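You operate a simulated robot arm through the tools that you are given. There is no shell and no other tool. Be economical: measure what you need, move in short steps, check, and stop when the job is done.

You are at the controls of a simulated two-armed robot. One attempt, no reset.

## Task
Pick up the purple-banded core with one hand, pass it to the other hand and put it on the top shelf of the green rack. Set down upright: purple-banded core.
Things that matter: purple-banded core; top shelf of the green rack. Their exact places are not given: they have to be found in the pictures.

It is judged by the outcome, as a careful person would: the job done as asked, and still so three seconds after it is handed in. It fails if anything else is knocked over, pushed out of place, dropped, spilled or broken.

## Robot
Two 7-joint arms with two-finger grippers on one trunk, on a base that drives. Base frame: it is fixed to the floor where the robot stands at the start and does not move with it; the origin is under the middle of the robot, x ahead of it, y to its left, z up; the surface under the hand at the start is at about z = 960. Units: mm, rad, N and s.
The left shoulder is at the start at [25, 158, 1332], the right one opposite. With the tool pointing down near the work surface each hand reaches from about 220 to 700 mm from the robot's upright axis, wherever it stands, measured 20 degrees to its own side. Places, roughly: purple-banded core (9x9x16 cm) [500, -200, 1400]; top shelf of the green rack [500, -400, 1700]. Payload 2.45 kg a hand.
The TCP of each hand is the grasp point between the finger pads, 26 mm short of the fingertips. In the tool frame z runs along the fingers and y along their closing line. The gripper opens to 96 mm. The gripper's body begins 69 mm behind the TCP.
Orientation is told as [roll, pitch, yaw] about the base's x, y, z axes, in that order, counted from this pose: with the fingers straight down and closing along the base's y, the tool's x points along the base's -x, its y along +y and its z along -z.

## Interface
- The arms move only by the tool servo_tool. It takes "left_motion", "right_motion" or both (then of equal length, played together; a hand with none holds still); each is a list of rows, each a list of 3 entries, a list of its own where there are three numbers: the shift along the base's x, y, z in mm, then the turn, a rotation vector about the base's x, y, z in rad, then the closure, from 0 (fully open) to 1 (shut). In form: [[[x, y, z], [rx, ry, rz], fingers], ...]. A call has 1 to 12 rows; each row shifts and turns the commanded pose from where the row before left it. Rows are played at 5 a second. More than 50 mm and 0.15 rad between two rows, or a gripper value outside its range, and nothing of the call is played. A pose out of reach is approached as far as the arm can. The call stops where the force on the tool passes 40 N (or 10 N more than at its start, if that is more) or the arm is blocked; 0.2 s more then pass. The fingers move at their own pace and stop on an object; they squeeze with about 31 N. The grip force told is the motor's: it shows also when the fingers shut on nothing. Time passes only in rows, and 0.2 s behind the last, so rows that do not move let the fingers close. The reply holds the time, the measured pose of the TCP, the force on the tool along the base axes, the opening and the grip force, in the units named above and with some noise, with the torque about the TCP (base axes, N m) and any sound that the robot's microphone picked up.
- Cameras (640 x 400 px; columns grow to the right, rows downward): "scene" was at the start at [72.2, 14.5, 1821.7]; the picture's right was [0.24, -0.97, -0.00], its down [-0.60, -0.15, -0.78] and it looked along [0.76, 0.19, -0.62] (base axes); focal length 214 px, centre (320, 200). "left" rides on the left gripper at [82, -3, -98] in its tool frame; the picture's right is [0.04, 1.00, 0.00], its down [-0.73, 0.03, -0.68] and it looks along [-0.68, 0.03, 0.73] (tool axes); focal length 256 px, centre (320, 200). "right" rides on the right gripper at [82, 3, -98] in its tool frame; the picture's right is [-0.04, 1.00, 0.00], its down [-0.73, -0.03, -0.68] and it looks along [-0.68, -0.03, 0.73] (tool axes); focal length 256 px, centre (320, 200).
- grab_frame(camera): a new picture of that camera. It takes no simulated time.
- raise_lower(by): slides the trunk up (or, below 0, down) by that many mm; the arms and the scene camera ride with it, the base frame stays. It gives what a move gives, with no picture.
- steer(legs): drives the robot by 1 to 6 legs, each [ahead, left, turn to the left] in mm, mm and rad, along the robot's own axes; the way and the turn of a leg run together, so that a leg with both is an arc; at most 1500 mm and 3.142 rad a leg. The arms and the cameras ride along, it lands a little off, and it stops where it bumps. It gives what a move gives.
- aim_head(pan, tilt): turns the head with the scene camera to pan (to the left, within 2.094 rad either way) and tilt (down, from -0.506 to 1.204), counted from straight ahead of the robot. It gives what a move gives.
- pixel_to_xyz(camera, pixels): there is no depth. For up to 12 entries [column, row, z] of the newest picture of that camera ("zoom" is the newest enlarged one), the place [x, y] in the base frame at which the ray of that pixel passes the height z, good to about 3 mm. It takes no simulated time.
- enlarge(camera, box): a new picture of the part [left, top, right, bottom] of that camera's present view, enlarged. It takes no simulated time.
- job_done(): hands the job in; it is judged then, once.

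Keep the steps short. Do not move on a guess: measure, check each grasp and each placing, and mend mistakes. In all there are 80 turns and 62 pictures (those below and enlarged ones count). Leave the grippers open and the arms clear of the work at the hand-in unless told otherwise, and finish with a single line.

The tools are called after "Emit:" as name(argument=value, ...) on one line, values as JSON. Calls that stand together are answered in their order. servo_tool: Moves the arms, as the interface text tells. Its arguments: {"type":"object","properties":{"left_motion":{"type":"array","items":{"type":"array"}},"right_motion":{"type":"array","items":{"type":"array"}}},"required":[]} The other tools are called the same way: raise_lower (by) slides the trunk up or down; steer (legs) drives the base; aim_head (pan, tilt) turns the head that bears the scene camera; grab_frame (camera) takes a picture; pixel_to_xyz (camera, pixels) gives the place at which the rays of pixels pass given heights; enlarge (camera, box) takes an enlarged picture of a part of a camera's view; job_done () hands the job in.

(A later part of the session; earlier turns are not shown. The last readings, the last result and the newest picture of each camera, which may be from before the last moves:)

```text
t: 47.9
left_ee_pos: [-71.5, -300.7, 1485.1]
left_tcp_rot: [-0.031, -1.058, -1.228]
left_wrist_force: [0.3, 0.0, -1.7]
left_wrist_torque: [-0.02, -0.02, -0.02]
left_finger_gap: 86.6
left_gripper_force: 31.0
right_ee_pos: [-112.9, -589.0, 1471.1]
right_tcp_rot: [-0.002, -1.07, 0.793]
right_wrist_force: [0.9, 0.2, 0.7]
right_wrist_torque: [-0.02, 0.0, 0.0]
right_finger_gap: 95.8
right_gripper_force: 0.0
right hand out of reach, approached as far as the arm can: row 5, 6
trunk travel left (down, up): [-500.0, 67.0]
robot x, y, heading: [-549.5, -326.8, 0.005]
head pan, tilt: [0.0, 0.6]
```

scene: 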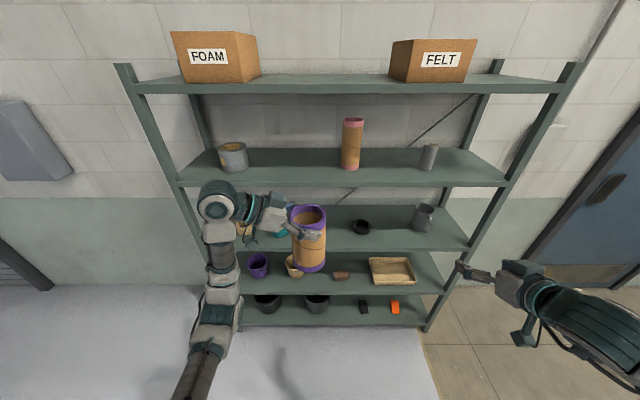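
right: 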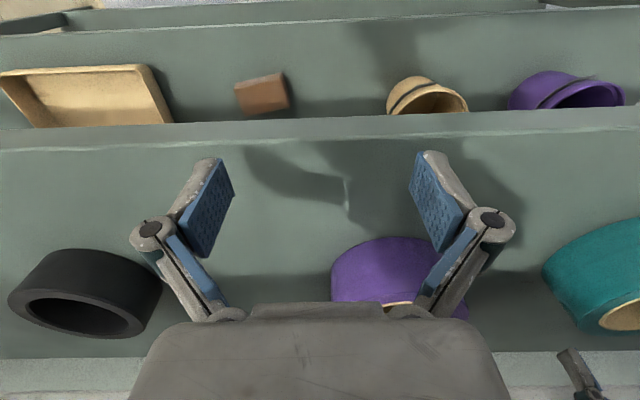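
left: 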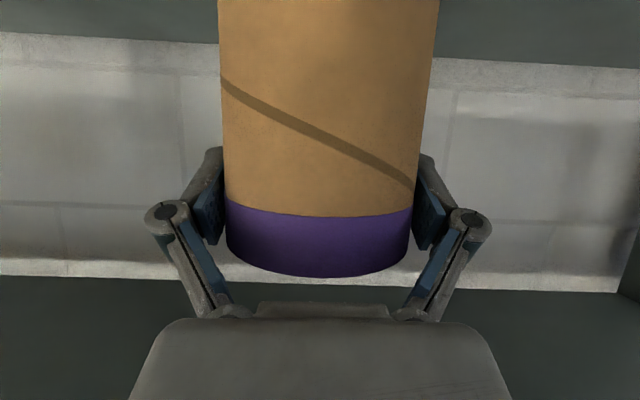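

Emit:
servo_tool(right_motion=[[[0, 15, -15], [0, 0, 0.115], 0], [[0, 15, -15], [0, 0, 0.115], 0], [[0, 15, -15], [0, 0, 0.115], 0], [[0, 15, -15], [0, 0, 0.115], 0], [[0, 0, 0], [0, 0, 0], 0], [[0, 0, 0], [0, 0, 0], 0]])

Emit:
grab_frame(camera="right")

Emit:
grab_frame(camera="scene")

```text
t: 49.3
left_ee_pos: [-73.6, -300.3, 1484.9]
left_tcp_rot: [-0.028, -1.057, -1.234]
left_wrist_force: [0.0, -0.2, -2.3]
left_wrist_torque: [-0.01, 0.01, -0.01]
left_finger_gap: 86.6
left_gripper_force: 30.9
right_ee_pos: [-109.7, -571.8, 1463.5]
right_tcp_rot: [0.036, -1.062, 0.857]
right_wrist_force: [-0.8, -0.3, -0.4]
right_wrist_torque: [0.0, 0.0, 0.01]
right_finger_gap: 96.0
right_gripper_force: 0.2
right hand out of reach, approached as far as the arm can: row 1, 2, 3, 4
trunk travel left (down, up): [-500.0, 67.0]
robot x, y, heading: [-548.3, -325.9, 0.005]
head pan, tilt: [0.0, 0.6]
```

```text
34 pictures are left
```

right: 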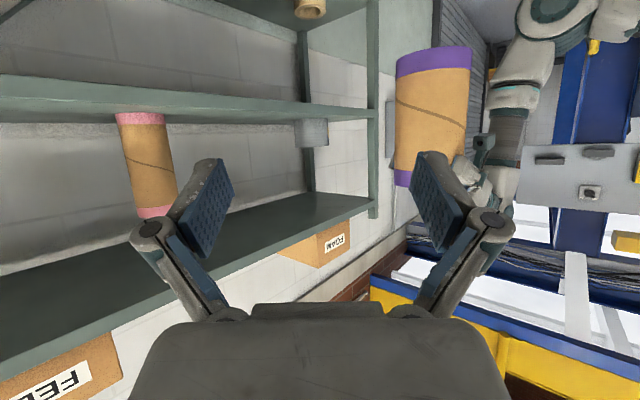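

```text
33 pictures are left
```

scene: 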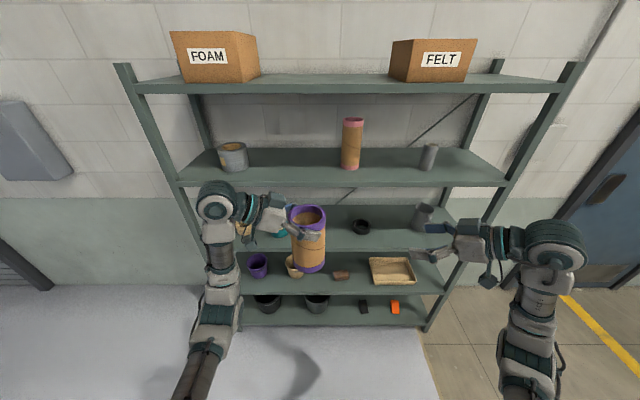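

The right arm is limited to yaw ≈0.86 here, still a good 120° opposite the left hand. I'll move the core 120 mm further forward for room, then bring the right hand to a pre-grasp 150 mm behind the core along its own heading.

Emit:
servo_tool(left_motion=[[[24, 0, 0], [0, 0, 0], 1], [[24, 0, 0], [0, 0, 0], 1], [[24, 0, 0], [0, 0, 0], 1], [[24, 0, 0], [0, 0, 0], 1], [[24, 0, 0], [0, 0, 0], 1], [[0, 0, 0], [0, 0, 0], 1]])

Emit:
servo_tool(right_motion=[[[10, 22, -9], [0, 0, 0], 0], [[10, 22, -9], [0, 0, 0], 0], [[10, 22, -9], [0, 0, 0], 0], [[10, 22, -9], [0, 0, 0], 0], [[10, 22, -9], [0, 0, 0], 0], [[10, 22, -9], [0, 0, 0], 0], [[0, 0, 0], [0, 0, 0], 0], [[0, 0, 0], [0, 0, 0], 0]])

Emit:
grab_frame(camera="right")

```text
t: 50.7
left_ee_pos: [47.8, -301.4, 1485.0]
left_tcp_rot: [-0.028, -1.058, -1.232]
left_wrist_force: [-0.7, -0.3, -1.5]
left_wrist_torque: [0.0, -0.01, -0.03]
left_finger_gap: 86.8
left_gripper_force: 31.1
right_ee_pos: [-110.5, -572.8, 1463.3]
right_tcp_rot: [0.035, -1.061, 0.855]
right_wrist_force: [0.2, 0.7, -1.0]
right_wrist_torque: [0.0, -0.01, -0.03]
right_finger_gap: 96.0
right_gripper_force: 0.1
trunk travel left (down, up): [-500.0, 67.0]
robot x, y, heading: [-548.3, -327.2, -0.0]
head pan, tilt: [0.0, 0.6]
```

```text
t: 52.5
left_ee_pos: [46.6, -301.4, 1484.7]
left_tcp_rot: [-0.026, -1.058, -1.231]
left_wrist_force: [-0.4, -0.5, -2.1]
left_wrist_torque: [0.02, 0.0, 0.02]
left_finger_gap: 86.8
left_gripper_force: 30.9
right_ee_pos: [-50.0, -439.2, 1410.0]
right_tcp_rot: [0.036, -1.061, 0.858]
right_wrist_force: [0.4, -0.3, 0.4]
right_wrist_torque: [-0.02, 0.03, -0.02]
right_finger_gap: 95.8
right_gripper_force: 0.1
trunk travel left (down, up): [-500.0, 67.0]
robot x, y, heading: [-548.0, -325.1, 0.003]
head pan, tilt: [0.0, 0.6]
```

```text
32 pictures are left
```

right: 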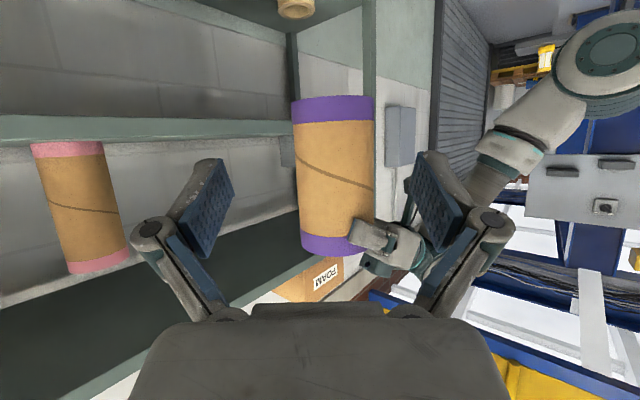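

The right camera sees the core (columns 294–375, centre 335) about 14 mm off its axis and ~170 mm ahead. I'll approach 90 mm along its heading with a 13 mm sideways correction, then look again.

Emit:
servo_tool(right_motion=[[[8, 13, 0], [0, 0, 0], 0], [[8, 13, 0], [0, 0, 0], 0], [[8, 13, 0], [0, 0, 0], 0], [[8, 13, 0], [0, 0, 0], 0], [[7, 13, 0], [0, 0, 0], 0], [[7, 13, 0], [0, 0, 0], 0], [[0, 0, 0], [0, 0, 0], 0], [[0, 0, 0], [0, 0, 0], 0]])

Emit:
grab_frame(camera="right")

```text
t: 54.3
left_ee_pos: [48.5, -299.3, 1485.4]
left_tcp_rot: [-0.029, -1.057, -1.229]
left_wrist_force: [-0.5, 0.4, -1.2]
left_wrist_torque: [0.01, -0.01, 0.02]
left_finger_gap: 86.9
left_gripper_force: 31.1
right_ee_pos: [-3.8, -361.4, 1409.4]
right_tcp_rot: [0.037, -1.062, 0.858]
right_wrist_force: [0.6, -0.7, -1.3]
right_wrist_torque: [0.0, -0.04, 0.02]
right_finger_gap: 96.1
right_gripper_force: 0.0
trunk travel left (down, up): [-500.0, 67.0]
robot x, y, heading: [-549.4, -326.5, 0.001]
head pan, tilt: [0.0, 0.6]
```

```text
31 pictures are left
```

right: 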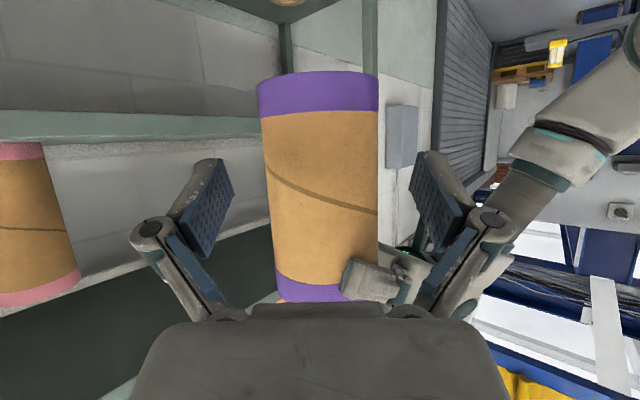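

Centred now (core 264–378 vs. pads 233–411 at pad height). About 78 mm remain; advance 45 mm.

Emit:
servo_tool(right_motion=[[[5.6, 7, 0], [0, 0, 0], 0], [[5.6, 7, 0], [0, 0, 0], 0], [[5.6, 7, 0], [0, 0, 0], 0], [[5.6, 7, 0], [0, 0, 0], 0], [[5.6, 7, 0], [0, 0, 0], 0], [[0, 0, 0], [0, 0, 0], 0], [[0, 0, 0], [0, 0, 0], 0]])

Emit:
grab_frame(camera="right")

```text
t: 55.9
left_ee_pos: [48.8, -300.6, 1484.8]
left_tcp_rot: [-0.029, -1.06, -1.23]
left_wrist_force: [-0.1, 0.6, -2.3]
left_wrist_torque: [0.01, -0.03, 0.01]
left_finger_gap: 86.9
left_gripper_force: 31.2
right_ee_pos: [24.2, -325.9, 1408.7]
right_tcp_rot: [0.035, -1.063, 0.856]
right_wrist_force: [0.3, -0.8, 0.0]
right_wrist_torque: [-0.02, 0.01, -0.02]
right_finger_gap: 95.8
right_gripper_force: 0.1
trunk travel left (down, up): [-500.0, 67.0]
robot x, y, heading: [-547.6, -326.6, 0.004]
head pan, tilt: [0.0, 0.6]
```

```text
30 pictures are left
```

right: 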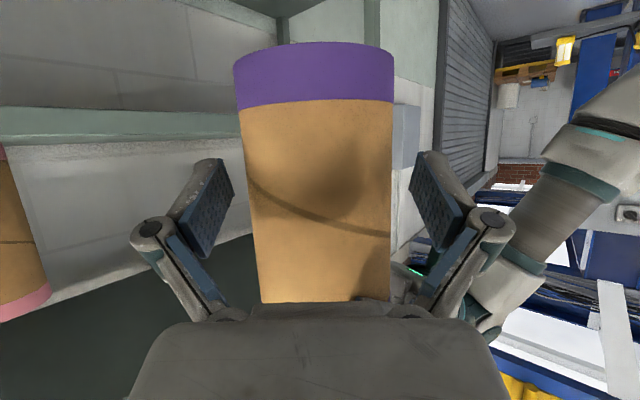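

Core is ~2 mm to the left of the pads' centre; 32–35 mm remain. Correct 2 mm and advance 16 mm.

Emit:
servo_tool(right_motion=[[[1.6, -1.2, 0], [0, 0, 0], 0], [[3.4, 4.2, 0], [0, 0, 0], 0], [[3.3, 4.2, 0], [0, 0, 0], 0], [[3.3, 4.1, 0], [0, 0, 0], 0], [[0, 0, 0], [0, 0, 0], 0], [[0, 0, 0], [0, 0, 0], 0]])

Emit:
enlarge(camera="right", box=[160, 100, 480, 300])

```text
t: 57.3
left_ee_pos: [48.4, -300.5, 1484.2]
left_tcp_rot: [-0.03, -1.059, -1.23]
left_wrist_force: [-0.4, -0.2, -2.0]
left_wrist_torque: [-0.03, -0.01, -0.01]
left_finger_gap: 86.7
left_gripper_force: 31.0
right_ee_pos: [35.3, -314.0, 1410.5]
right_tcp_rot: [0.039, -1.06, 0.857]
right_wrist_force: [0.1, 0.2, -1.0]
right_wrist_torque: [0.03, -0.01, -0.01]
right_finger_gap: 96.1
right_gripper_force: 0.1
trunk travel left (down, up): [-500.0, 67.0]
robot x, y, heading: [-549.2, -332.2, 0.004]
head pan, tilt: [0.0, 0.6]
```

```text
2.00 times, centred on (320, 200) of right
```

zoom: 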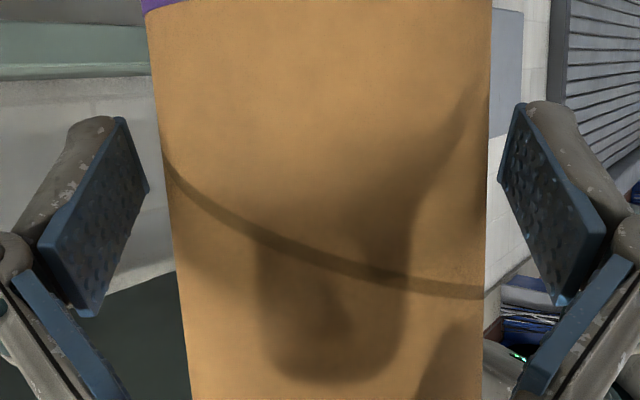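

Centred on the pads (163–488 vs 149–498, zoomed). Advance the last 16 mm slowly.

Emit:
servo_tool(right_motion=[[[2, 2.5, 0], [0, 0, 0], 0], [[2, 2.5, 0], [0, 0, 0], 0], [[2, 2.5, 0], [0, 0, 0], 0], [[2, 2.5, 0], [0, 0, 0], 0], [[2, 2.5, 0], [0, 0, 0], 0], [[0, 0, 0], [0, 0, 0], 0], [[0, 0, 0], [0, 0, 0], 0]])

Emit:
enlarge(camera="right", box=[160, 100, 480, 300])

```text
t: 58.9
left_ee_pos: [48.9, -297.9, 1483.6]
left_tcp_rot: [-0.031, -1.058, -1.226]
left_wrist_force: [7.1, 26.9, -6.8]
left_wrist_torque: [0.09, -0.19, -0.98]
left_finger_gap: 86.9
left_gripper_force: 30.7
right_ee_pos: [47.1, -302.7, 1410.7]
right_tcp_rot: [0.036, -1.063, 0.854]
right_wrist_force: [-5.7, -27.6, 5.6]
right_wrist_torque: [1.87, -0.28, 0.95]
right_finger_gap: 95.9
right_gripper_force: 0.0
trunk travel left (down, up): [-500.0, 67.0]
robot x, y, heading: [-547.9, -328.8, 0.006]
head pan, tilt: [0.0, 0.6]
```

```text
2.00 times, centred on (320, 200) of right
```

zoom: 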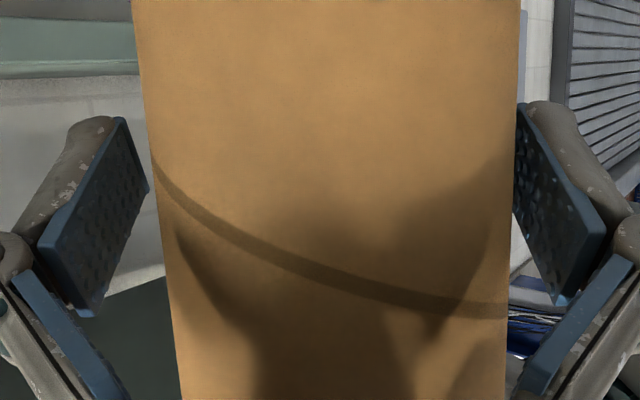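

A 27 N contact: the torques place it at z≈1479, i.e. the left hand's rear fingertip against the right palm, not the core. Back off 20 mm right away, lower the right hand 12 mm, then turn the left hand further (about the core axis) so they oppose more squarely.

Emit:
servo_tool(right_motion=[[[-3.5, -4.5, 0], [0, 0, 0], 0], [[-5, -6, 0], [0, 0, 0], 0], [[-5, -6, 0], [0, 0, 0], 0], [[-5, -6, 0], [0, 0, 0], 0], [[0, 0, -6], [0, 0, 0], 0], [[0, 0, -6], [0, 0, 0], 0], [[0, 0, 0], [0, 0, 0], 0]])

Emit:
servo_tool(left_motion=[[[0, 0, 0], [0, 0, -0.1], 1], [[0, 0, 0], [0, 0, -0.1], 1], [[0, 0, 0], [0, 0, -0.1], 1], [[0, 0, 0], [0, 0, -0.1], 1], [[0, 0, 0], [0, 0, 0], 1], [[0, 0, 0], [0, 0, 0], 1]])

Emit:
grab_frame(camera="right")

Emit:
grab_frame(camera="scene")

```text
t: 60.5
left_ee_pos: [48.3, -298.7, 1484.8]
left_tcp_rot: [-0.03, -1.059, -1.229]
left_wrist_force: [0.3, 1.0, -2.8]
left_wrist_torque: [0.0, 0.04, 0.03]
left_finger_gap: 86.9
left_gripper_force: 31.3
right_ee_pos: [26.6, -324.2, 1397.1]
right_tcp_rot: [0.034, -1.06, 0.859]
right_wrist_force: [-0.2, -0.9, 0.0]
right_wrist_torque: [-0.02, 0.0, -0.02]
right_finger_gap: 96.0
right_gripper_force: 0.0
trunk travel left (down, up): [-500.0, 67.0]
robot x, y, heading: [-549.7, -328.1, -0.001]
head pan, tilt: [0.0, 0.6]
```

```text
t: 61.9
left_ee_pos: [47.9, -299.9, 1485.4]
left_tcp_rot: [-0.03, -1.06, -1.629]
left_wrist_force: [0.2, -0.1, -1.3]
left_wrist_torque: [-0.01, 0.0, 0.02]
left_finger_gap: 86.6
left_gripper_force: 31.1
right_ee_pos: [27.3, -323.6, 1398.3]
right_tcp_rot: [0.036, -1.061, 0.857]
right_wrist_force: [-0.8, -0.2, -0.1]
right_wrist_torque: [0.0, -0.02, 0.0]
right_finger_gap: 96.1
right_gripper_force: 0.1
trunk travel left (down, up): [-500.0, 67.0]
robot x, y, heading: [-552.0, -326.9, 0.003]
head pan, tilt: [0.0, 0.6]
```

```text
27 pictures are left
```

right: 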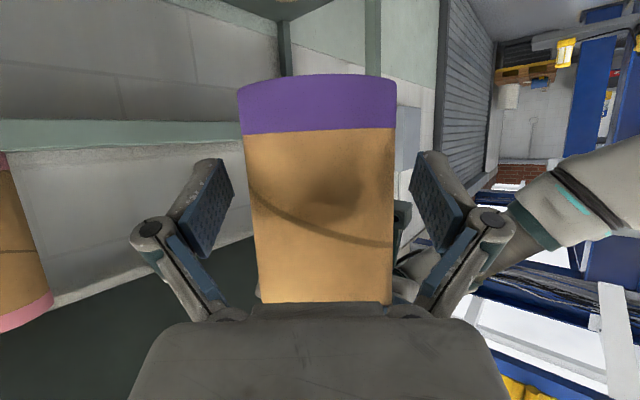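

```text
26 pictures are left
```

scene: 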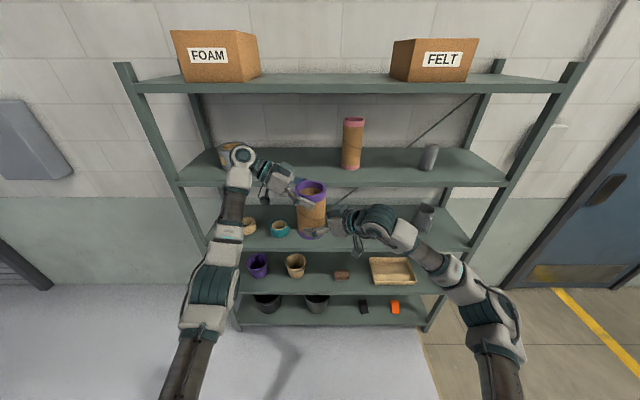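

The left hand turned cleanly with the core upright. A bit more turn for clearance, then approach 28 mm; the core is centred (246–394 against pads 231–412).

Emit:
servo_tool(left_motion=[[[0, 0, 0], [0, 0, -0.1], 1], [[0, 0, 0], [0, 0, -0.1], 1], [[0, 0, 0], [0, 0, 0], 1], [[0, 0, 0], [0, 0, 0], 1]])

Emit:
servo_tool(right_motion=[[[3.1, 3.9, 0], [0, 0, 0], 0], [[3.1, 3.9, 0], [0, 0, 0], 0], [[3.1, 3.9, 0], [0, 0, 0], 0], [[3.1, 3.9, 0], [0, 0, 0], 0], [[0, 0, 0], [0, 0, 0], 0], [[0, 0, 0], [0, 0, 0], 0]])

Emit:
enlarge(camera="right", box=[160, 100, 480, 300])

```text
t: 62.9
left_ee_pos: [41.1, -296.5, 1481.3]
left_tcp_rot: [-0.025, -1.061, -1.834]
left_wrist_force: [15.0, -6.8, 7.3]
left_wrist_torque: [-0.3, -0.79, 0.06]
left_finger_gap: 86.8
left_gripper_force: 31.0
left hand out of reach, approached as far as the arm can: row 2
right_ee_pos: [27.3, -323.3, 1396.1]
right_tcp_rot: [0.039, -1.057, 0.858]
right_wrist_force: [-15.1, 5.9, -8.2]
right_wrist_torque: [-0.44, -0.32, 0.46]
right_finger_gap: 96.2
right_gripper_force: 0.1
trunk travel left (down, up): [-500.0, 67.0]
robot x, y, heading: [-545.8, -333.0, 0.004]
head pan, tilt: [0.0, 0.6]
```

```text
t: 64.3
left_ee_pos: [40.4, -296.7, 1480.5]
left_tcp_rot: [-0.03, -1.058, -1.829]
left_wrist_force: [22.3, -5.1, -1.6]
left_wrist_torque: [-0.5, -1.51, -0.36]
left_finger_gap: 88.4
left_gripper_force: 31.1
right_ee_pos: [39.3, -308.3, 1399.7]
right_tcp_rot: [0.036, -1.063, 0.856]
right_wrist_force: [-22.1, 5.4, 0.8]
right_wrist_torque: [0.05, -0.27, 0.66]
right_finger_gap: 96.2
right_gripper_force: 0.1
trunk travel left (down, up): [-500.0, 67.0]
robot x, y, heading: [-545.3, -329.0, 0.004]
head pan, tilt: [0.0, 0.6]
```

```text
2.00 times, centred on (320, 200) of right
```

zoom: 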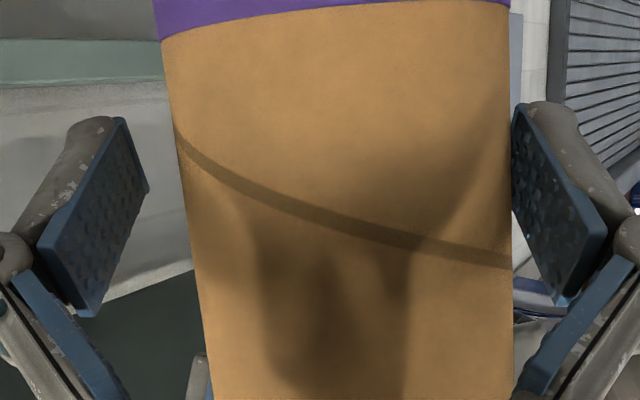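

The extra turn pushed the left arm past its reach and shifted the core ~7 mm into the right pad. Undo that last 0.1 rad turn and see.

Emit:
servo_tool(left_motion=[[[0, 0, 0], [0, 0, 0.1], 1], [[0, 0, 0], [0, 0, 0.1], 1], [[0, 0, 0], [0, 0, 0], 1], [[0, 0, 0], [0, 0, 0], 1]])

Emit:
enlarge(camera="right", box=[160, 50, 480, 250])

```text
t: 65.3
left_ee_pos: [67.8, -297.3, 1491.6]
left_tcp_rot: [-0.032, -1.059, -1.63]
left_wrist_force: [-4.0, 5.2, 0.3]
left_wrist_torque: [0.32, 0.23, 0.01]
left_finger_gap: 87.8
left_gripper_force: 31.3
left hand out of reach, approached as far as the arm can: row 1, 2
right_ee_pos: [39.4, -309.0, 1397.7]
right_tcp_rot: [0.037, -1.059, 0.853]
right_wrist_force: [3.3, -5.3, -1.8]
right_wrist_torque: [0.03, 0.15, -0.14]
right_finger_gap: 96.0
right_gripper_force: 0.1
trunk travel left (down, up): [-500.0, 67.0]
robot x, y, heading: [-548.7, -327.8, 0.0]
head pan, tilt: [0.0, 0.6]
```

```text
2.00 times, centred on (320, 150) of right
```

zoom: 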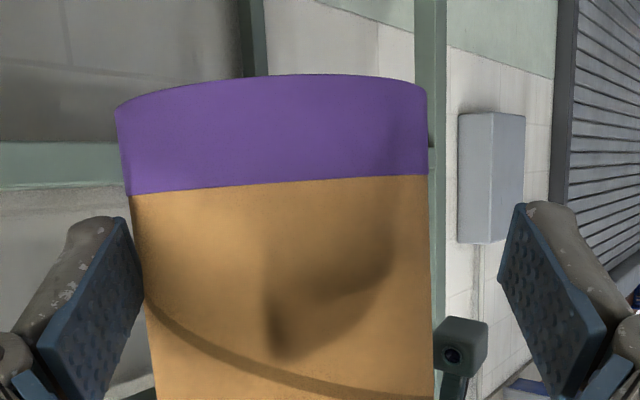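

The left hand has shifted to (68,-297) and the core now touches the right hand's left pad (core 140–431, pads 145–498 zoomed: ~10 mm off). I'll move the right hand over by 10 mm instead, sideways only.

Emit:
servo_tool(right_motion=[[[2.6, -2.1, 0], [0, 0, 0], 0], [[2.6, -2.1, 0], [0, 0, 0], 0], [[2.6, -2.1, 0], [0, 0, 0], 0], [[0, 0, 0], [0, 0, 0], 0], [[0, 0, 0], [0, 0, 0], 0]])

Emit:
enlarge(camera="right", box=[160, 50, 480, 250])

Emit:
grab_frame(camera="scene")

```text
t: 66.5
left_ee_pos: [67.1, -297.1, 1491.7]
left_tcp_rot: [-0.034, -1.059, -1.632]
left_wrist_force: [0.4, -0.1, -1.7]
left_wrist_torque: [0.01, -0.01, 0.0]
left_finger_gap: 87.8
left_gripper_force: 31.2
right_ee_pos: [47.9, -315.0, 1397.0]
right_tcp_rot: [0.035, -1.061, 0.858]
right_wrist_force: [0.4, -0.1, 0.3]
right_wrist_torque: [0.02, -0.01, 0.02]
right_finger_gap: 95.8
right_gripper_force: 0.0
trunk travel left (down, up): [-500.0, 67.0]
robot x, y, heading: [-547.0, -326.3, 0.003]
head pan, tilt: [0.0, 0.6]
```

```text
2.00 times, centred on (320, 150) of right
```

zoom: 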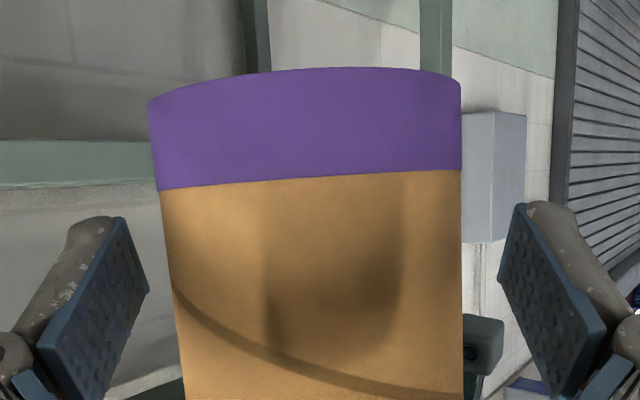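

```text
22 pictures are left
```

scene: 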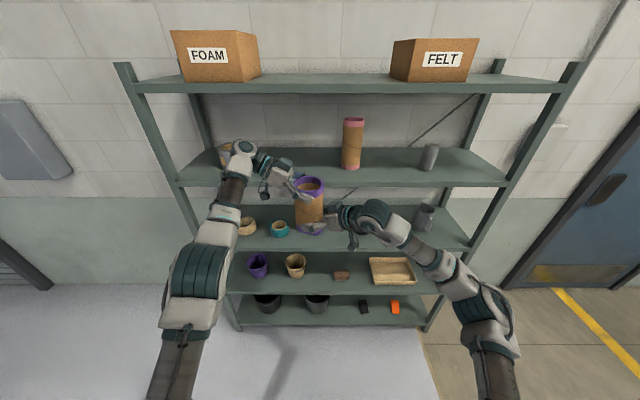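

Free again. Small remaining offset (~2 mm); correct, raise 6 mm, advance 14 mm.

Emit:
servo_tool(right_motion=[[[1.6, -1.3, 3], [0, 0, 0], 0], [[2.9, 3.7, 3], [0, 0, 0], 0], [[2.9, 3.6, 0], [0, 0, 0], 0], [[3, 3.6, 0], [0, 0, 0], 0], [[0, 0, 0], [0, 0, 0], 0], [[0, 0, 0], [0, 0, 0], 0]])

Emit:
enlarge(camera="right", box=[160, 70, 480, 270])

```text
t: 67.9
left_ee_pos: [68.3, -296.5, 1491.6]
left_tcp_rot: [-0.032, -1.058, -1.63]
left_wrist_force: [0.0, 0.1, -2.2]
left_wrist_torque: [-0.01, -0.03, 0.01]
left_finger_gap: 87.5
left_gripper_force: 31.2
right_ee_pos: [58.3, -304.9, 1403.5]
right_tcp_rot: [0.036, -1.061, 0.858]
right_wrist_force: [-0.4, 0.3, 0.9]
right_wrist_torque: [-0.01, -0.03, 0.01]
right_finger_gap: 96.2
right_gripper_force: 0.1
trunk travel left (down, up): [-500.0, 67.0]
robot x, y, heading: [-545.8, -327.9, 0.007]
head pan, tilt: [0.0, 0.6]
```

```text
2.00 times, centred on (320, 170) of right
```

zoom: 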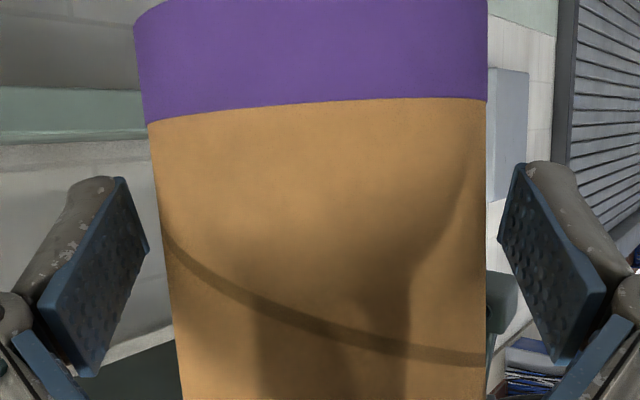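

Perfectly centred (160–486 vs 148–498). Advance the last 14 mm.

Emit:
servo_tool(right_motion=[[[2.2, 2.7, 0], [0, 0, 0], 0], [[2.2, 2.7, 0], [0, 0, 0], 0], [[2.2, 2.7, 0], [0, 0, 0], 0], [[2.2, 2.7, 0], [0, 0, 0], 0], [[0, 0, 0], [0, 0, 0], 0]])

Emit:
enlarge(camera="right", box=[160, 70, 480, 270])

```text
t: 69.1
left_ee_pos: [67.8, -296.7, 1491.6]
left_tcp_rot: [-0.032, -1.057, -1.631]
left_wrist_force: [-0.1, -0.1, -1.5]
left_wrist_torque: [-0.04, 0.05, -0.03]
left_finger_gap: 87.0
left_gripper_force: 31.2
right_ee_pos: [68.0, -295.1, 1403.2]
right_tcp_rot: [0.038, -1.063, 0.858]
right_wrist_force: [-0.4, 0.0, -0.3]
right_wrist_torque: [-0.02, 0.01, 0.0]
right_finger_gap: 96.0
right_gripper_force: 0.0
trunk travel left (down, up): [-500.0, 67.0]
robot x, y, heading: [-544.7, -327.1, -0.0]
head pan, tilt: [0.0, 0.6]
```

```text
2.00 times, centred on (320, 170) of right
```

zoom: 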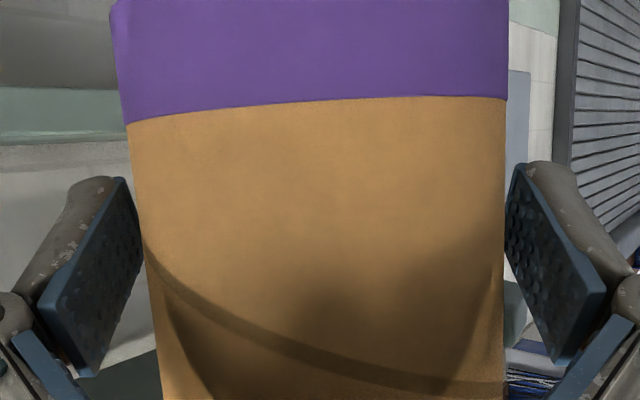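

No contact forces, about 3 mm from ideal. Close the right gripper while the left still holds.

Emit:
servo_tool(right_motion=[[[1.5, 1.9, 0], [0, 0, 0], 0], [[0, 0, 0], [0, 0, 0], 0.15], [[0, 0, 0], [0, 0, 0], 0.5], [[0, 0, 0], [0, 0, 0], 1], [[0, 0, 0], [0, 0, 0], 1], [[0, 0, 0], [0, 0, 0], 1]])

```text
t: 70.5
left_ee_pos: [67.2, -296.0, 1493.3]
left_tcp_rot: [-0.031, -1.058, -1.628]
left_wrist_force: [11.0, 2.3, -2.6]
left_wrist_torque: [0.0, -1.0, -0.06]
left_finger_gap: 87.0
left_gripper_force: 31.2
right_ee_pos: [69.4, -292.5, 1403.5]
right_tcp_rot: [0.037, -1.06, 0.857]
right_wrist_force: [-12.0, -1.5, 0.6]
right_wrist_torque: [0.15, 0.02, 0.03]
right_finger_gap: 86.8
right_gripper_force: 30.7
trunk travel left (down, up): [-500.0, 67.0]
robot x, y, heading: [-548.0, -328.0, 0.006]
head pan, tilt: [0.0, 0.6]
```

Right grip 86.8 mm, 31 N. Now open the left hand and then withdraw it along its own axis (backwards, +y), slightly upward.

Emit:
servo_tool(left_motion=[[[0, 0, 0], [0, 0, 0], 0.5], [[0, 0, 0], [0, 0, 0], 0], [[0, 0, 0], [0, 0, 0], 0], [[0, 0, 0], [0, 0, 0], 0], [[0, 0, 0], [0, 0, 0], 0]], right_motion=[[[0, 0, 0], [0, 0, 0], 1], [[0, 0, 0], [0, 0, 0], 1], [[0, 0, 0], [0, 0, 0], 1], [[0, 0, 0], [0, 0, 0], 1], [[0, 0, 0], [0, 0, 0], 1]])

Emit:
grab_frame(camera="left")

```text
t: 71.7
left_ee_pos: [67.1, -296.7, 1492.7]
left_tcp_rot: [-0.034, -1.057, -1.631]
left_wrist_force: [-0.3, -0.4, -0.2]
left_wrist_torque: [0.0, 0.03, -0.02]
left_finger_gap: 95.9
left_gripper_force: 0.1
right_ee_pos: [69.1, -292.4, 1402.4]
right_tcp_rot: [0.037, -1.063, 0.858]
right_wrist_force: [0.5, -0.1, -0.3]
right_wrist_torque: [0.0, 0.03, -0.04]
right_finger_gap: 86.9
right_gripper_force: 30.6
trunk travel left (down, up): [-500.0, 67.0]
robot x, y, heading: [-549.6, -326.9, 0.004]
head pan, tilt: [0.0, 0.6]
```

```text
19 pictures are left
```

left: 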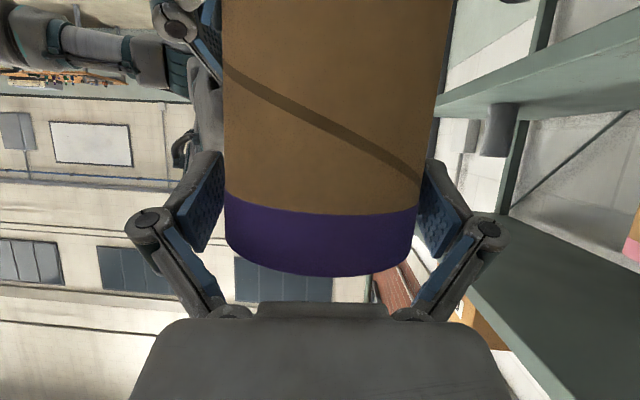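

Left is free of load. Withdraw it horizontally 150 mm along its back direction.

Emit:
servo_tool(left_motion=[[[0.7, 7, 0], [0, 0, 0], 0], [[0.7, 8, 0], [0, 0, 0], 0], [[1.5, 15, 0], [0, 0, 0], 0], [[1.5, 15, 0], [0, 0, 0], 0], [[2, 20, 0], [0, 0, 0], 0], [[2, 20, 0], [0, 0, 0], 0], [[0, 25, 0], [0, 0, 0], 0], [[0, 40, 0], [0, 0, 0], 0], [[0, 0, 0], [0, 0, 0], 0]])

Emit:
grab_frame(camera="scene")

Emit:
grab_frame(camera="left")

```text
t: 73.7
left_ee_pos: [57.8, -146.5, 1485.5]
left_tcp_rot: [-0.028, -1.06, -1.636]
left_wrist_force: [-0.9, 0.5, -1.1]
left_wrist_torque: [-0.02, 0.04, -0.03]
left_finger_gap: 95.8
left_gripper_force: 0.0
left hand out of reach, approached as far as the arm can: row 5, 6, 7, 8
right_ee_pos: [69.5, -291.2, 1404.0]
right_tcp_rot: [0.036, -1.061, 0.857]
right_wrist_force: [-0.7, 0.4, -0.9]
right_wrist_torque: [0.01, 0.04, 0.02]
right_finger_gap: 87.0
right_gripper_force: 30.4
trunk travel left (down, up): [-500.0, 67.0]
robot x, y, heading: [-545.9, -326.3, 0.003]
head pan, tilt: [0.0, 0.6]
```

```text
18 pictures are left
```

scene: 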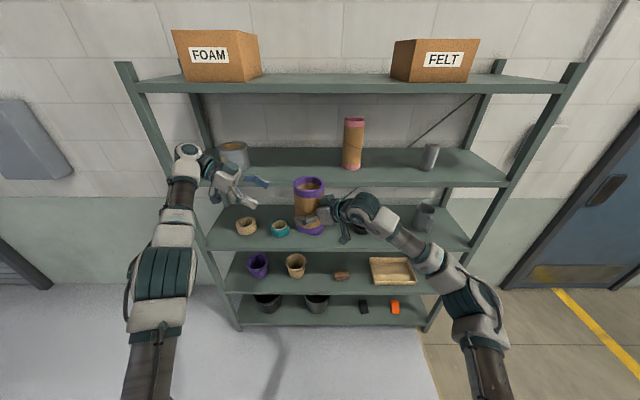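

```text
17 pictures are left
```

left: 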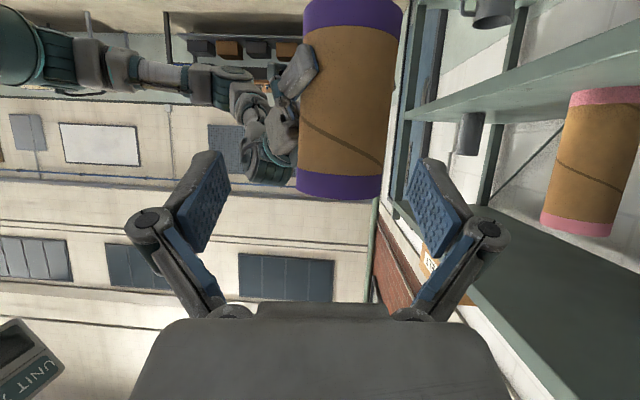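

Handover done: the core is in the right hand, upright. Now retract the left arm down and back, and raise the trunk.

Emit:
servo_tool(left_motion=[[[-20, 12, -20], [0, 0, 0.13], 0], [[-20, 12, -25], [0, 0, 0.13], 0], [[-20, 12, -25], [0, 0, 0.13], 0], [[-20, 12, -25], [0, 0, 0.13], 0], [[-20, 12, -25], [0, 0, 0.13], 0], [[-20, 12, -25], [0, 0, 0.13], 0], [[-20, 12, -25], [0, 0, 0.13], 0], [[-20, 12, -25], [0, 0, 0.13], 0], [[-20, 12, -25], [0, 0, 0.13], 0], [[-20, 10, -25], [0, 0, 0.13], 0], [[-20, 0, -25], [0, 0, 0.13], 0], [[0, 0, 0], [0, 0, 0], 0]])

Emit:
raise_lower(by=66)

Emit:
servo_tool(right_motion=[[[-13, -7, 30], [0, 0, -0.06], 1], [[-13, -7, 30], [0, 0, -0.06], 1], [[-13, -7, 30], [0, 0, -0.06], 1], [[-13, -7, 30], [0, 0, -0.06], 1], [[-13, -7, 30], [0, 0, -0.06], 1], [[-13, -7, 30], [0, 0, -0.06], 1], [[0, 0, 0], [0, 0, 0], 1], [[0, 0, 0], [0, 0, 0], 1]])

Emit:
grab_frame(camera="scene")

```text
t: 76.3
left_ee_pos: [248.0, 127.2, 1349.5]
left_tcp_rot: [-0.029, -1.058, -0.198]
left_wrist_force: [0.6, -0.1, 0.7]
left_wrist_torque: [-0.03, 0.03, 0.03]
left_finger_gap: 96.2
left_gripper_force: 0.1
left hand out of reach, approached as far as the arm can: row 1, 2, 3, 4, 5, 6, 7, 8, 9, 10, 11
right_ee_pos: [67.6, -291.8, 1403.8]
right_tcp_rot: [0.034, -1.06, 0.859]
right_wrist_force: [0.3, 0.1, -0.1]
right_wrist_torque: [-0.02, 0.01, -0.02]
right_finger_gap: 86.5
right_gripper_force: 30.3
trunk travel left (down, up): [-500.0, 67.0]
robot x, y, heading: [-548.2, -330.2, 0.006]
head pan, tilt: [0.0, 0.6]
```

```text
t: 77.3
left_ee_pos: [249.4, 126.8, 1414.6]
left_tcp_rot: [-0.03, -1.058, -0.2]
left_wrist_force: [-0.8, -0.4, 0.2]
left_wrist_torque: [0.0, -0.02, 0.03]
left_finger_gap: 95.9
left_gripper_force: 0.1
right_ee_pos: [69.7, -290.9, 1468.1]
right_tcp_rot: [0.033, -1.059, 0.857]
right_wrist_force: [-0.2, -0.9, -2.2]
right_wrist_torque: [-0.01, 0.02, -0.02]
right_finger_gap: 86.7
right_gripper_force: 30.7
trunk travel left (down, up): [-566.0, 1.0]
robot x, y, heading: [-547.0, -324.4, -0.0]
head pan, tilt: [0.0, 0.6]
```

```text
t: 79.1
left_ee_pos: [250.0, 126.5, 1414.9]
left_tcp_rot: [-0.028, -1.058, -0.2]
left_wrist_force: [0.7, 0.5, -1.0]
left_wrist_torque: [-0.03, -0.01, 0.01]
left_finger_gap: 95.8
left_gripper_force: 0.0
right_ee_pos: [-9.3, -333.1, 1649.2]
right_tcp_rot: [0.036, -1.06, 0.498]
right_wrist_force: [0.4, -0.2, -1.5]
right_wrist_torque: [0.02, -0.02, -0.01]
right_finger_gap: 86.5
right_gripper_force: 31.2
trunk travel left (down, up): [-566.0, 1.0]
robot x, y, heading: [-549.4, -328.1, 0.005]
head pan, tilt: [0.0, 0.6]
```

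```text
16 pictures are left
```

scene: 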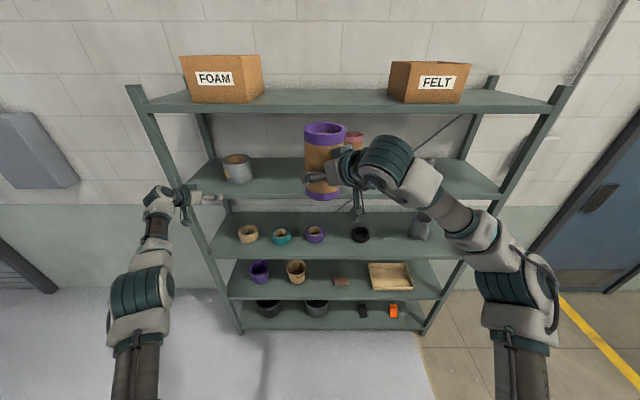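

The right arm is doing fine. The left hand ended stretched forward, so I'll pull it back by 420 mm and down.

Emit:
servo_tool(left_motion=[[[-35, -3, -10], [0, 0, 0], 0], [[-35, -3, -10], [0, 0, 0], 0], [[-35, -3, -10], [0, 0, 0], 0], [[-35, -3, -10], [0, 0, 0], 0], [[-35, -3, -10], [0, 0, 0], 0], [[-35, -3, -20], [0, 0, 0], 0], [[-35, -3, -20], [0, 0, 0], 0], [[-35, -3, -20], [0, 0, 0], 0], [[-35, -3, -20], [0, 0, 0], 0], [[-35, 0, -20], [0, 0, 0], 0], [[-35, 0, -20], [0, 0, 0], 0], [[-35, 0, -20], [0, 0, 0], 0]])

Emit:
servo_tool(right_motion=[[[-10, -5, 32], [0, 0, -0.05], 1], [[-10, -5, 32], [0, 0, -0.05], 1], [[-10, -5, 32], [0, 0, -0.05], 1], [[-10, -5, 32], [0, 0, -0.05], 1], [[-10, -5, 32], [0, 0, 0], 1], [[-10, -5, 32], [0, 0, 0], 1], [[0, 0, 0], [0, 0, 0], 1], [[0, 0, 0], [0, 0, 0], 1], [[0, 0, 0], [0, 0, 0], 1]])

Emit:
aim_head(pan=0.0, tilt=0.3)

Emit:
grab_frame(camera="scene")

```text
t: 81.7
left_ee_pos: [147.1, 302.6, 1262.0]
left_tcp_rot: [-0.033, -1.06, -0.198]
left_wrist_force: [-0.5, -1.4, 0.7]
left_wrist_torque: [0.0, -0.02, -0.03]
left_finger_gap: 95.8
left_gripper_force: 0.0
left hand out of reach, approached as far as the arm can: row 1, 2, 3, 4, 5, 6, 7, 8, 9, 10, 11, 12
right_ee_pos: [-10.6, -330.9, 1649.4]
right_tcp_rot: [0.031, -1.06, 0.502]
right_wrist_force: [0.6, 0.4, -1.9]
right_wrist_torque: [-0.04, 0.01, -0.02]
right_finger_gap: 86.7
right_gripper_force: 30.9
trunk travel left (down, up): [-566.0, 1.0]
robot x, y, heading: [-547.8, -327.5, -0.001]
head pan, tilt: [0.0, 0.6]
```

```text
t: 83.7
left_ee_pos: [146.2, 299.7, 1264.5]
left_tcp_rot: [-0.031, -1.058, -0.201]
left_wrist_force: [-0.2, -0.7, 0.8]
left_wrist_torque: [0.04, 0.02, -0.01]
left_finger_gap: 96.0
left_gripper_force: 0.0
right_ee_pos: [-69.4, -362.2, 1842.3]
right_tcp_rot: [0.032, -1.059, 0.298]
right_wrist_force: [-0.1, -0.6, -1.9]
right_wrist_torque: [0.0, -0.01, 0.03]
right_finger_gap: 86.5
right_gripper_force: 31.3
trunk travel left (down, up): [-566.0, 1.0]
robot x, y, heading: [-547.3, -330.2, 0.002]
head pan, tilt: [0.0, 0.6]
```

```text
t: 84.5
left_ee_pos: [146.6, 300.6, 1264.3]
left_tcp_rot: [-0.033, -1.057, -0.199]
left_wrist_force: [1.4, 0.5, 1.0]
left_wrist_torque: [0.03, -0.04, -0.01]
left_finger_gap: 96.2
left_gripper_force: 0.0
right_ee_pos: [-68.8, -362.0, 1841.5]
right_tcp_rot: [0.033, -1.059, 0.3]
right_wrist_force: [0.2, 1.0, -3.3]
right_wrist_torque: [-0.02, -0.02, 0.01]
right_finger_gap: 86.6
right_gripper_force: 30.7
trunk travel left (down, up): [-566.0, 1.0]
robot x, y, heading: [-546.9, -327.0, -0.001]
head pan, tilt: [0.0, 0.3]
```

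```text
15 pictures are left
```

scene: 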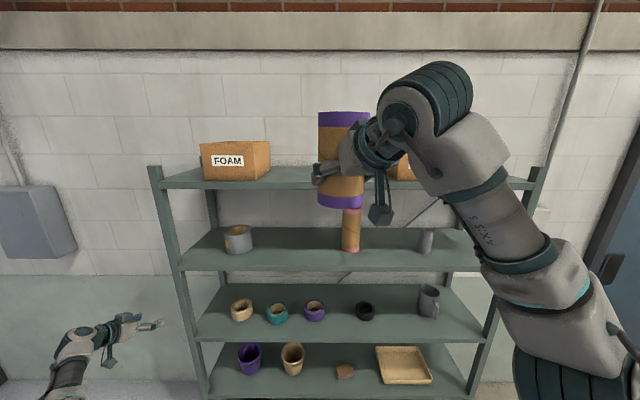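

The right arm is in placing posture with the core upright. The left arm is still too far forward for driving in; I'll fold it by turning its fingers back down while retracting.

Emit:
servo_tool(left_motion=[[[-30, -10, -25], [0.03, 0.14, 0], 0], [[-30, -10, -25], [0.03, 0.14, 0], 0], [[-30, -10, -25], [0.03, 0.14, 0], 0], [[-30, -10, -25], [0.03, 0.14, 0], 0], [[-30, -10, -25], [0.03, 0.14, 0], 0], [[-30, -10, -25], [0.03, 0.14, 0], 0], [[-30, -10, -25], [0.03, 0.14, 0], 0], [[-30, 0, -25], [0, 0, 0.05], 0], [[-30, 0, -25], [0, 0, 0.05], 0], [[-30, 0, -25], [0, 0, 0.05], 0], [[-30, 0, -25], [0, 0, 0.05], 0], [[0, 0, 0], [0, 0, 0], 0]])

```text
t: 87.1
left_ee_pos: [-62.8, 331.1, 962.2]
left_tcp_rot: [-0.024, -0.054, -0.006]
left_wrist_force: [-0.8, -0.7, 0.9]
left_wrist_torque: [0.0, 0.0, 0.01]
left_finger_gap: 96.3
left_gripper_force: 0.0
left hand out of reach, approached as far as the arm can: row 1, 2, 3, 4, 5, 6, 7, 8, 9, 10, 11
right_ee_pos: [-69.0, -362.2, 1841.6]
right_tcp_rot: [0.033, -1.059, 0.301]
right_wrist_force: [0.0, 0.6, -1.9]
right_wrist_torque: [0.0, -0.01, 0.0]
right_finger_gap: 86.3
right_gripper_force: 31.4
trunk travel left (down, up): [-566.0, 1.0]
robot x, y, heading: [-549.0, -328.9, 0.001]
head pan, tilt: [0.0, 0.3]
```

Much better. Retract it another ~300 mm.

Emit:
servo_tool(left_motion=[[[-35, -15, 0], [0, 0, 0], 0], [[-35, -15, 0], [0, 0, 0], 0], [[-35, -15, 0], [0, 0, 0], 0], [[-35, -15, 0], [0, 0, 0], 0], [[-35, -15, 0], [0, 0, 0], 0], [[-35, -15, 0], [0, 0, 0], 0], [[-35, -15, 0], [0, 0, 0], 0], [[-20, -15, 0], [0, 0, 0], 0], [[0, 0, 0], [0, 0, 0], 0], [[0, 0, 0], [0, 0, 0], 0]])

```text
t: 89.3
left_ee_pos: [-189.8, 376.3, 862.0]
left_tcp_rot: [-0.023, -0.055, -0.008]
left_wrist_force: [0.3, 1.0, -0.3]
left_wrist_torque: [0.0, -0.01, -0.02]
left_finger_gap: 96.1
left_gripper_force: 0.0
left hand out of reach, approached as far as the arm can: row 1, 2, 3, 4, 5, 6, 7, 8
right_ee_pos: [-68.3, -361.1, 1841.0]
right_tcp_rot: [0.032, -1.059, 0.298]
right_wrist_force: [0.5, -0.1, -1.8]
right_wrist_torque: [-0.02, 0.01, 0.0]
right_finger_gap: 86.3
right_gripper_force: 31.3
trunk travel left (down, up): [-566.0, 1.0]
robot x, y, heading: [-553.1, -329.1, 0.007]
head pan, tilt: [0.0, 0.3]
```

Emit:
servo_tool(left_motion=[[[-30, 0, 0], [0, 0, 0.1], 0], [[-30, 0, 0], [0, 0, 0.1], 0], [[-30, 0, 0], [0, 0, 0.1], 0], [[-30, 0, 0], [0, 0, 0.1], 0], [[-30, 0, 0], [0, 0, 0.1], 0], [[-30, 0, 0], [0, 0, 0.1], 0], [[0, 0, 0], [0, 0, 0], 0], [[0, 0, 0], [0, 0, 0], 0]])

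Emit:
grab_frame(camera="right")

```text
t: 91.1
left_ee_pos: [-343.1, 433.6, 821.2]
left_tcp_rot: [-0.019, -0.054, 0.593]
left_wrist_force: [0.3, -0.3, 0.0]
left_wrist_torque: [0.01, 0.0, -0.01]
left_finger_gap: 96.0
left_gripper_force: 0.0
left hand out of reach, approached as far as the arm can: row 1, 2, 3, 4, 5, 6
right_ee_pos: [-69.0, -362.3, 1841.4]
right_tcp_rot: [0.034, -1.06, 0.299]
right_wrist_force: [0.0, 0.0, -2.3]
right_wrist_torque: [0.0, 0.01, 0.0]
right_finger_gap: 86.4
right_gripper_force: 31.0
trunk travel left (down, up): [-566.0, 1.0]
robot x, y, heading: [-549.2, -325.6, 0.001]
head pan, tilt: [0.0, 0.3]
```

```text
14 pictures are left
```

right: 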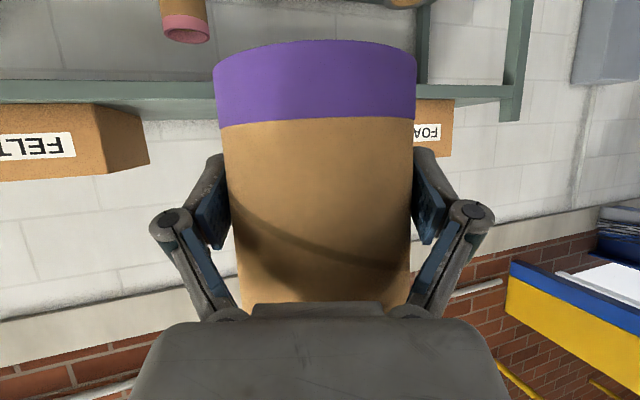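

The left arm is well out of the way. I'll check the top shelf height against the core from the right camera before driving in.

Emit:
enlarge(camera="right", box=[100, 40, 260, 140])

Emit:
pixel_to_xyz(camera="right", pixels=[[210, 100, 1720], [210, 100, 1740], [210, 100, 1760], [210, 83, 1720], [210, 83, 1740], [150, 163, 1760], [415, 120, 1740], [320, 45, 1790], [320, 45, 1800], [320, 45, 1780]])

```text
4.00 times, centred on (180, 90) of right
```

zoom: 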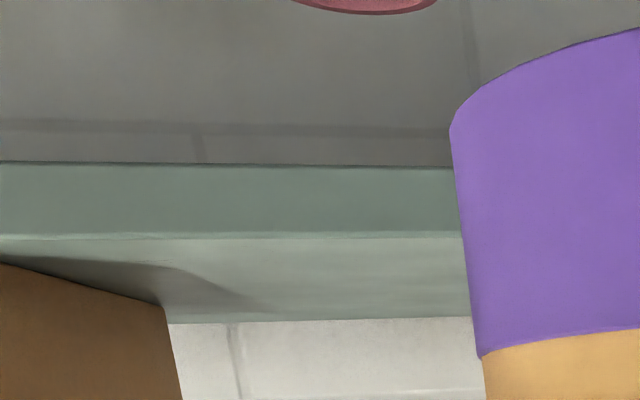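

```text
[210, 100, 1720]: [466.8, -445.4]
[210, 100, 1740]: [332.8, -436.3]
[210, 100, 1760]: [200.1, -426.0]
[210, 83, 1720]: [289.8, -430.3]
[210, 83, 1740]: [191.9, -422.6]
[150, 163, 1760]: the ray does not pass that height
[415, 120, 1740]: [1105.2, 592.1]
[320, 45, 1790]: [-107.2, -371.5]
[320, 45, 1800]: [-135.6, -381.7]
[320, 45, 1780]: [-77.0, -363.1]
```

Front top edge at full-pixel row 98.5 gives x≈320 at z=1740, matching earlier; core bottom ≈1791, so 50 mm clearance. Drive forward 300 mm and re-check.

Emit:
steer(legs=[[150, 0, 0], [150, 0, 0]])

Emit:
servo_tool(right_motion=[[[0, 0, 0], [0, 0, 0], 1], [[0, 0, 0], [0, 0, 0], 1], [[0, 0, 0], [0, 0, 0], 1], [[0, 0, 0], [0, 0, 0], 1], [[0, 0, 0], [0, 0, 0], 1], [[0, 0, 0], [0, 0, 0], 1], [[0, 0, 0], [0, 0, 0], 1], [[0, 0, 0], [0, 0, 0], 1]])

Emit:
grab_frame(camera="right")

Emit:
grab_frame(camera="scene")

```text
t: 93.5
left_ee_pos: [-44.5, 433.9, 822.3]
left_tcp_rot: [-0.022, -0.057, 0.591]
left_wrist_force: [-0.1, -0.2, -0.3]
left_wrist_torque: [0.04, 0.02, -0.05]
left_finger_gap: 95.9
left_gripper_force: 0.1
right_ee_pos: [225.7, -361.4, 1841.9]
right_tcp_rot: [0.034, -1.061, 0.298]
right_wrist_force: [0.5, 0.0, -1.7]
right_wrist_torque: [0.0, 0.0, 0.01]
right_finger_gap: 85.9
right_gripper_force: 31.4
trunk travel left (down, up): [-566.0, 1.0]
robot x, y, heading: [-252.5, -327.2, 0.003]
head pan, tilt: [0.0, 0.3]
```

```text
t: 95.3
left_ee_pos: [-43.3, 433.3, 821.7]
left_tcp_rot: [-0.019, -0.056, 0.59]
left_wrist_force: [-0.5, 0.4, 0.3]
left_wrist_torque: [-0.02, 0.03, -0.01]
left_finger_gap: 96.1
left_gripper_force: 0.0
right_ee_pos: [228.5, -366.1, 1842.5]
right_tcp_rot: [0.038, -1.061, 0.293]
right_wrist_force: [0.4, 0.0, -1.1]
right_wrist_torque: [0.02, -0.01, -0.01]
right_finger_gap: 86.4
right_gripper_force: 30.8
trunk travel left (down, up): [-566.0, 1.0]
robot x, y, heading: [-251.0, -327.6, 0.004]
head pan, tilt: [0.0, 0.3]
```

```text
12 pictures are left
```

right: 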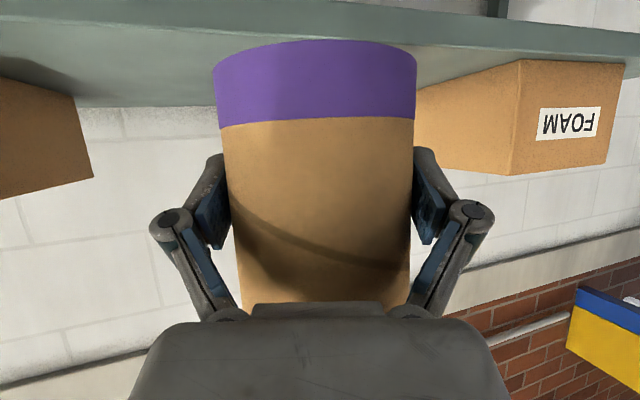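

```text
11 pictures are left
```

scene: 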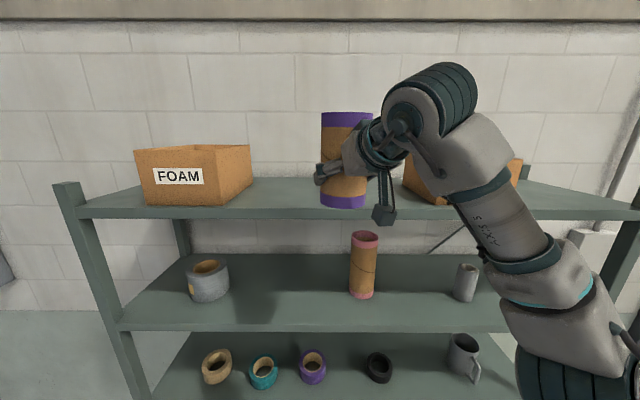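

Emit:
pixel_to_xyz(camera="right", pixels=[[520, 60, 1740], [417, 84, 1740], [76, 97, 1740], [320, 30, 1740], [180, 24, 1740], [180, 104, 1740], [314, 41, 1791]])

```text
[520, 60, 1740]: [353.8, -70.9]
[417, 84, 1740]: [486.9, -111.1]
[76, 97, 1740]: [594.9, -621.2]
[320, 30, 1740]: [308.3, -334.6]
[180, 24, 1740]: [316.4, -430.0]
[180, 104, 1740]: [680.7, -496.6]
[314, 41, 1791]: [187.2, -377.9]
```

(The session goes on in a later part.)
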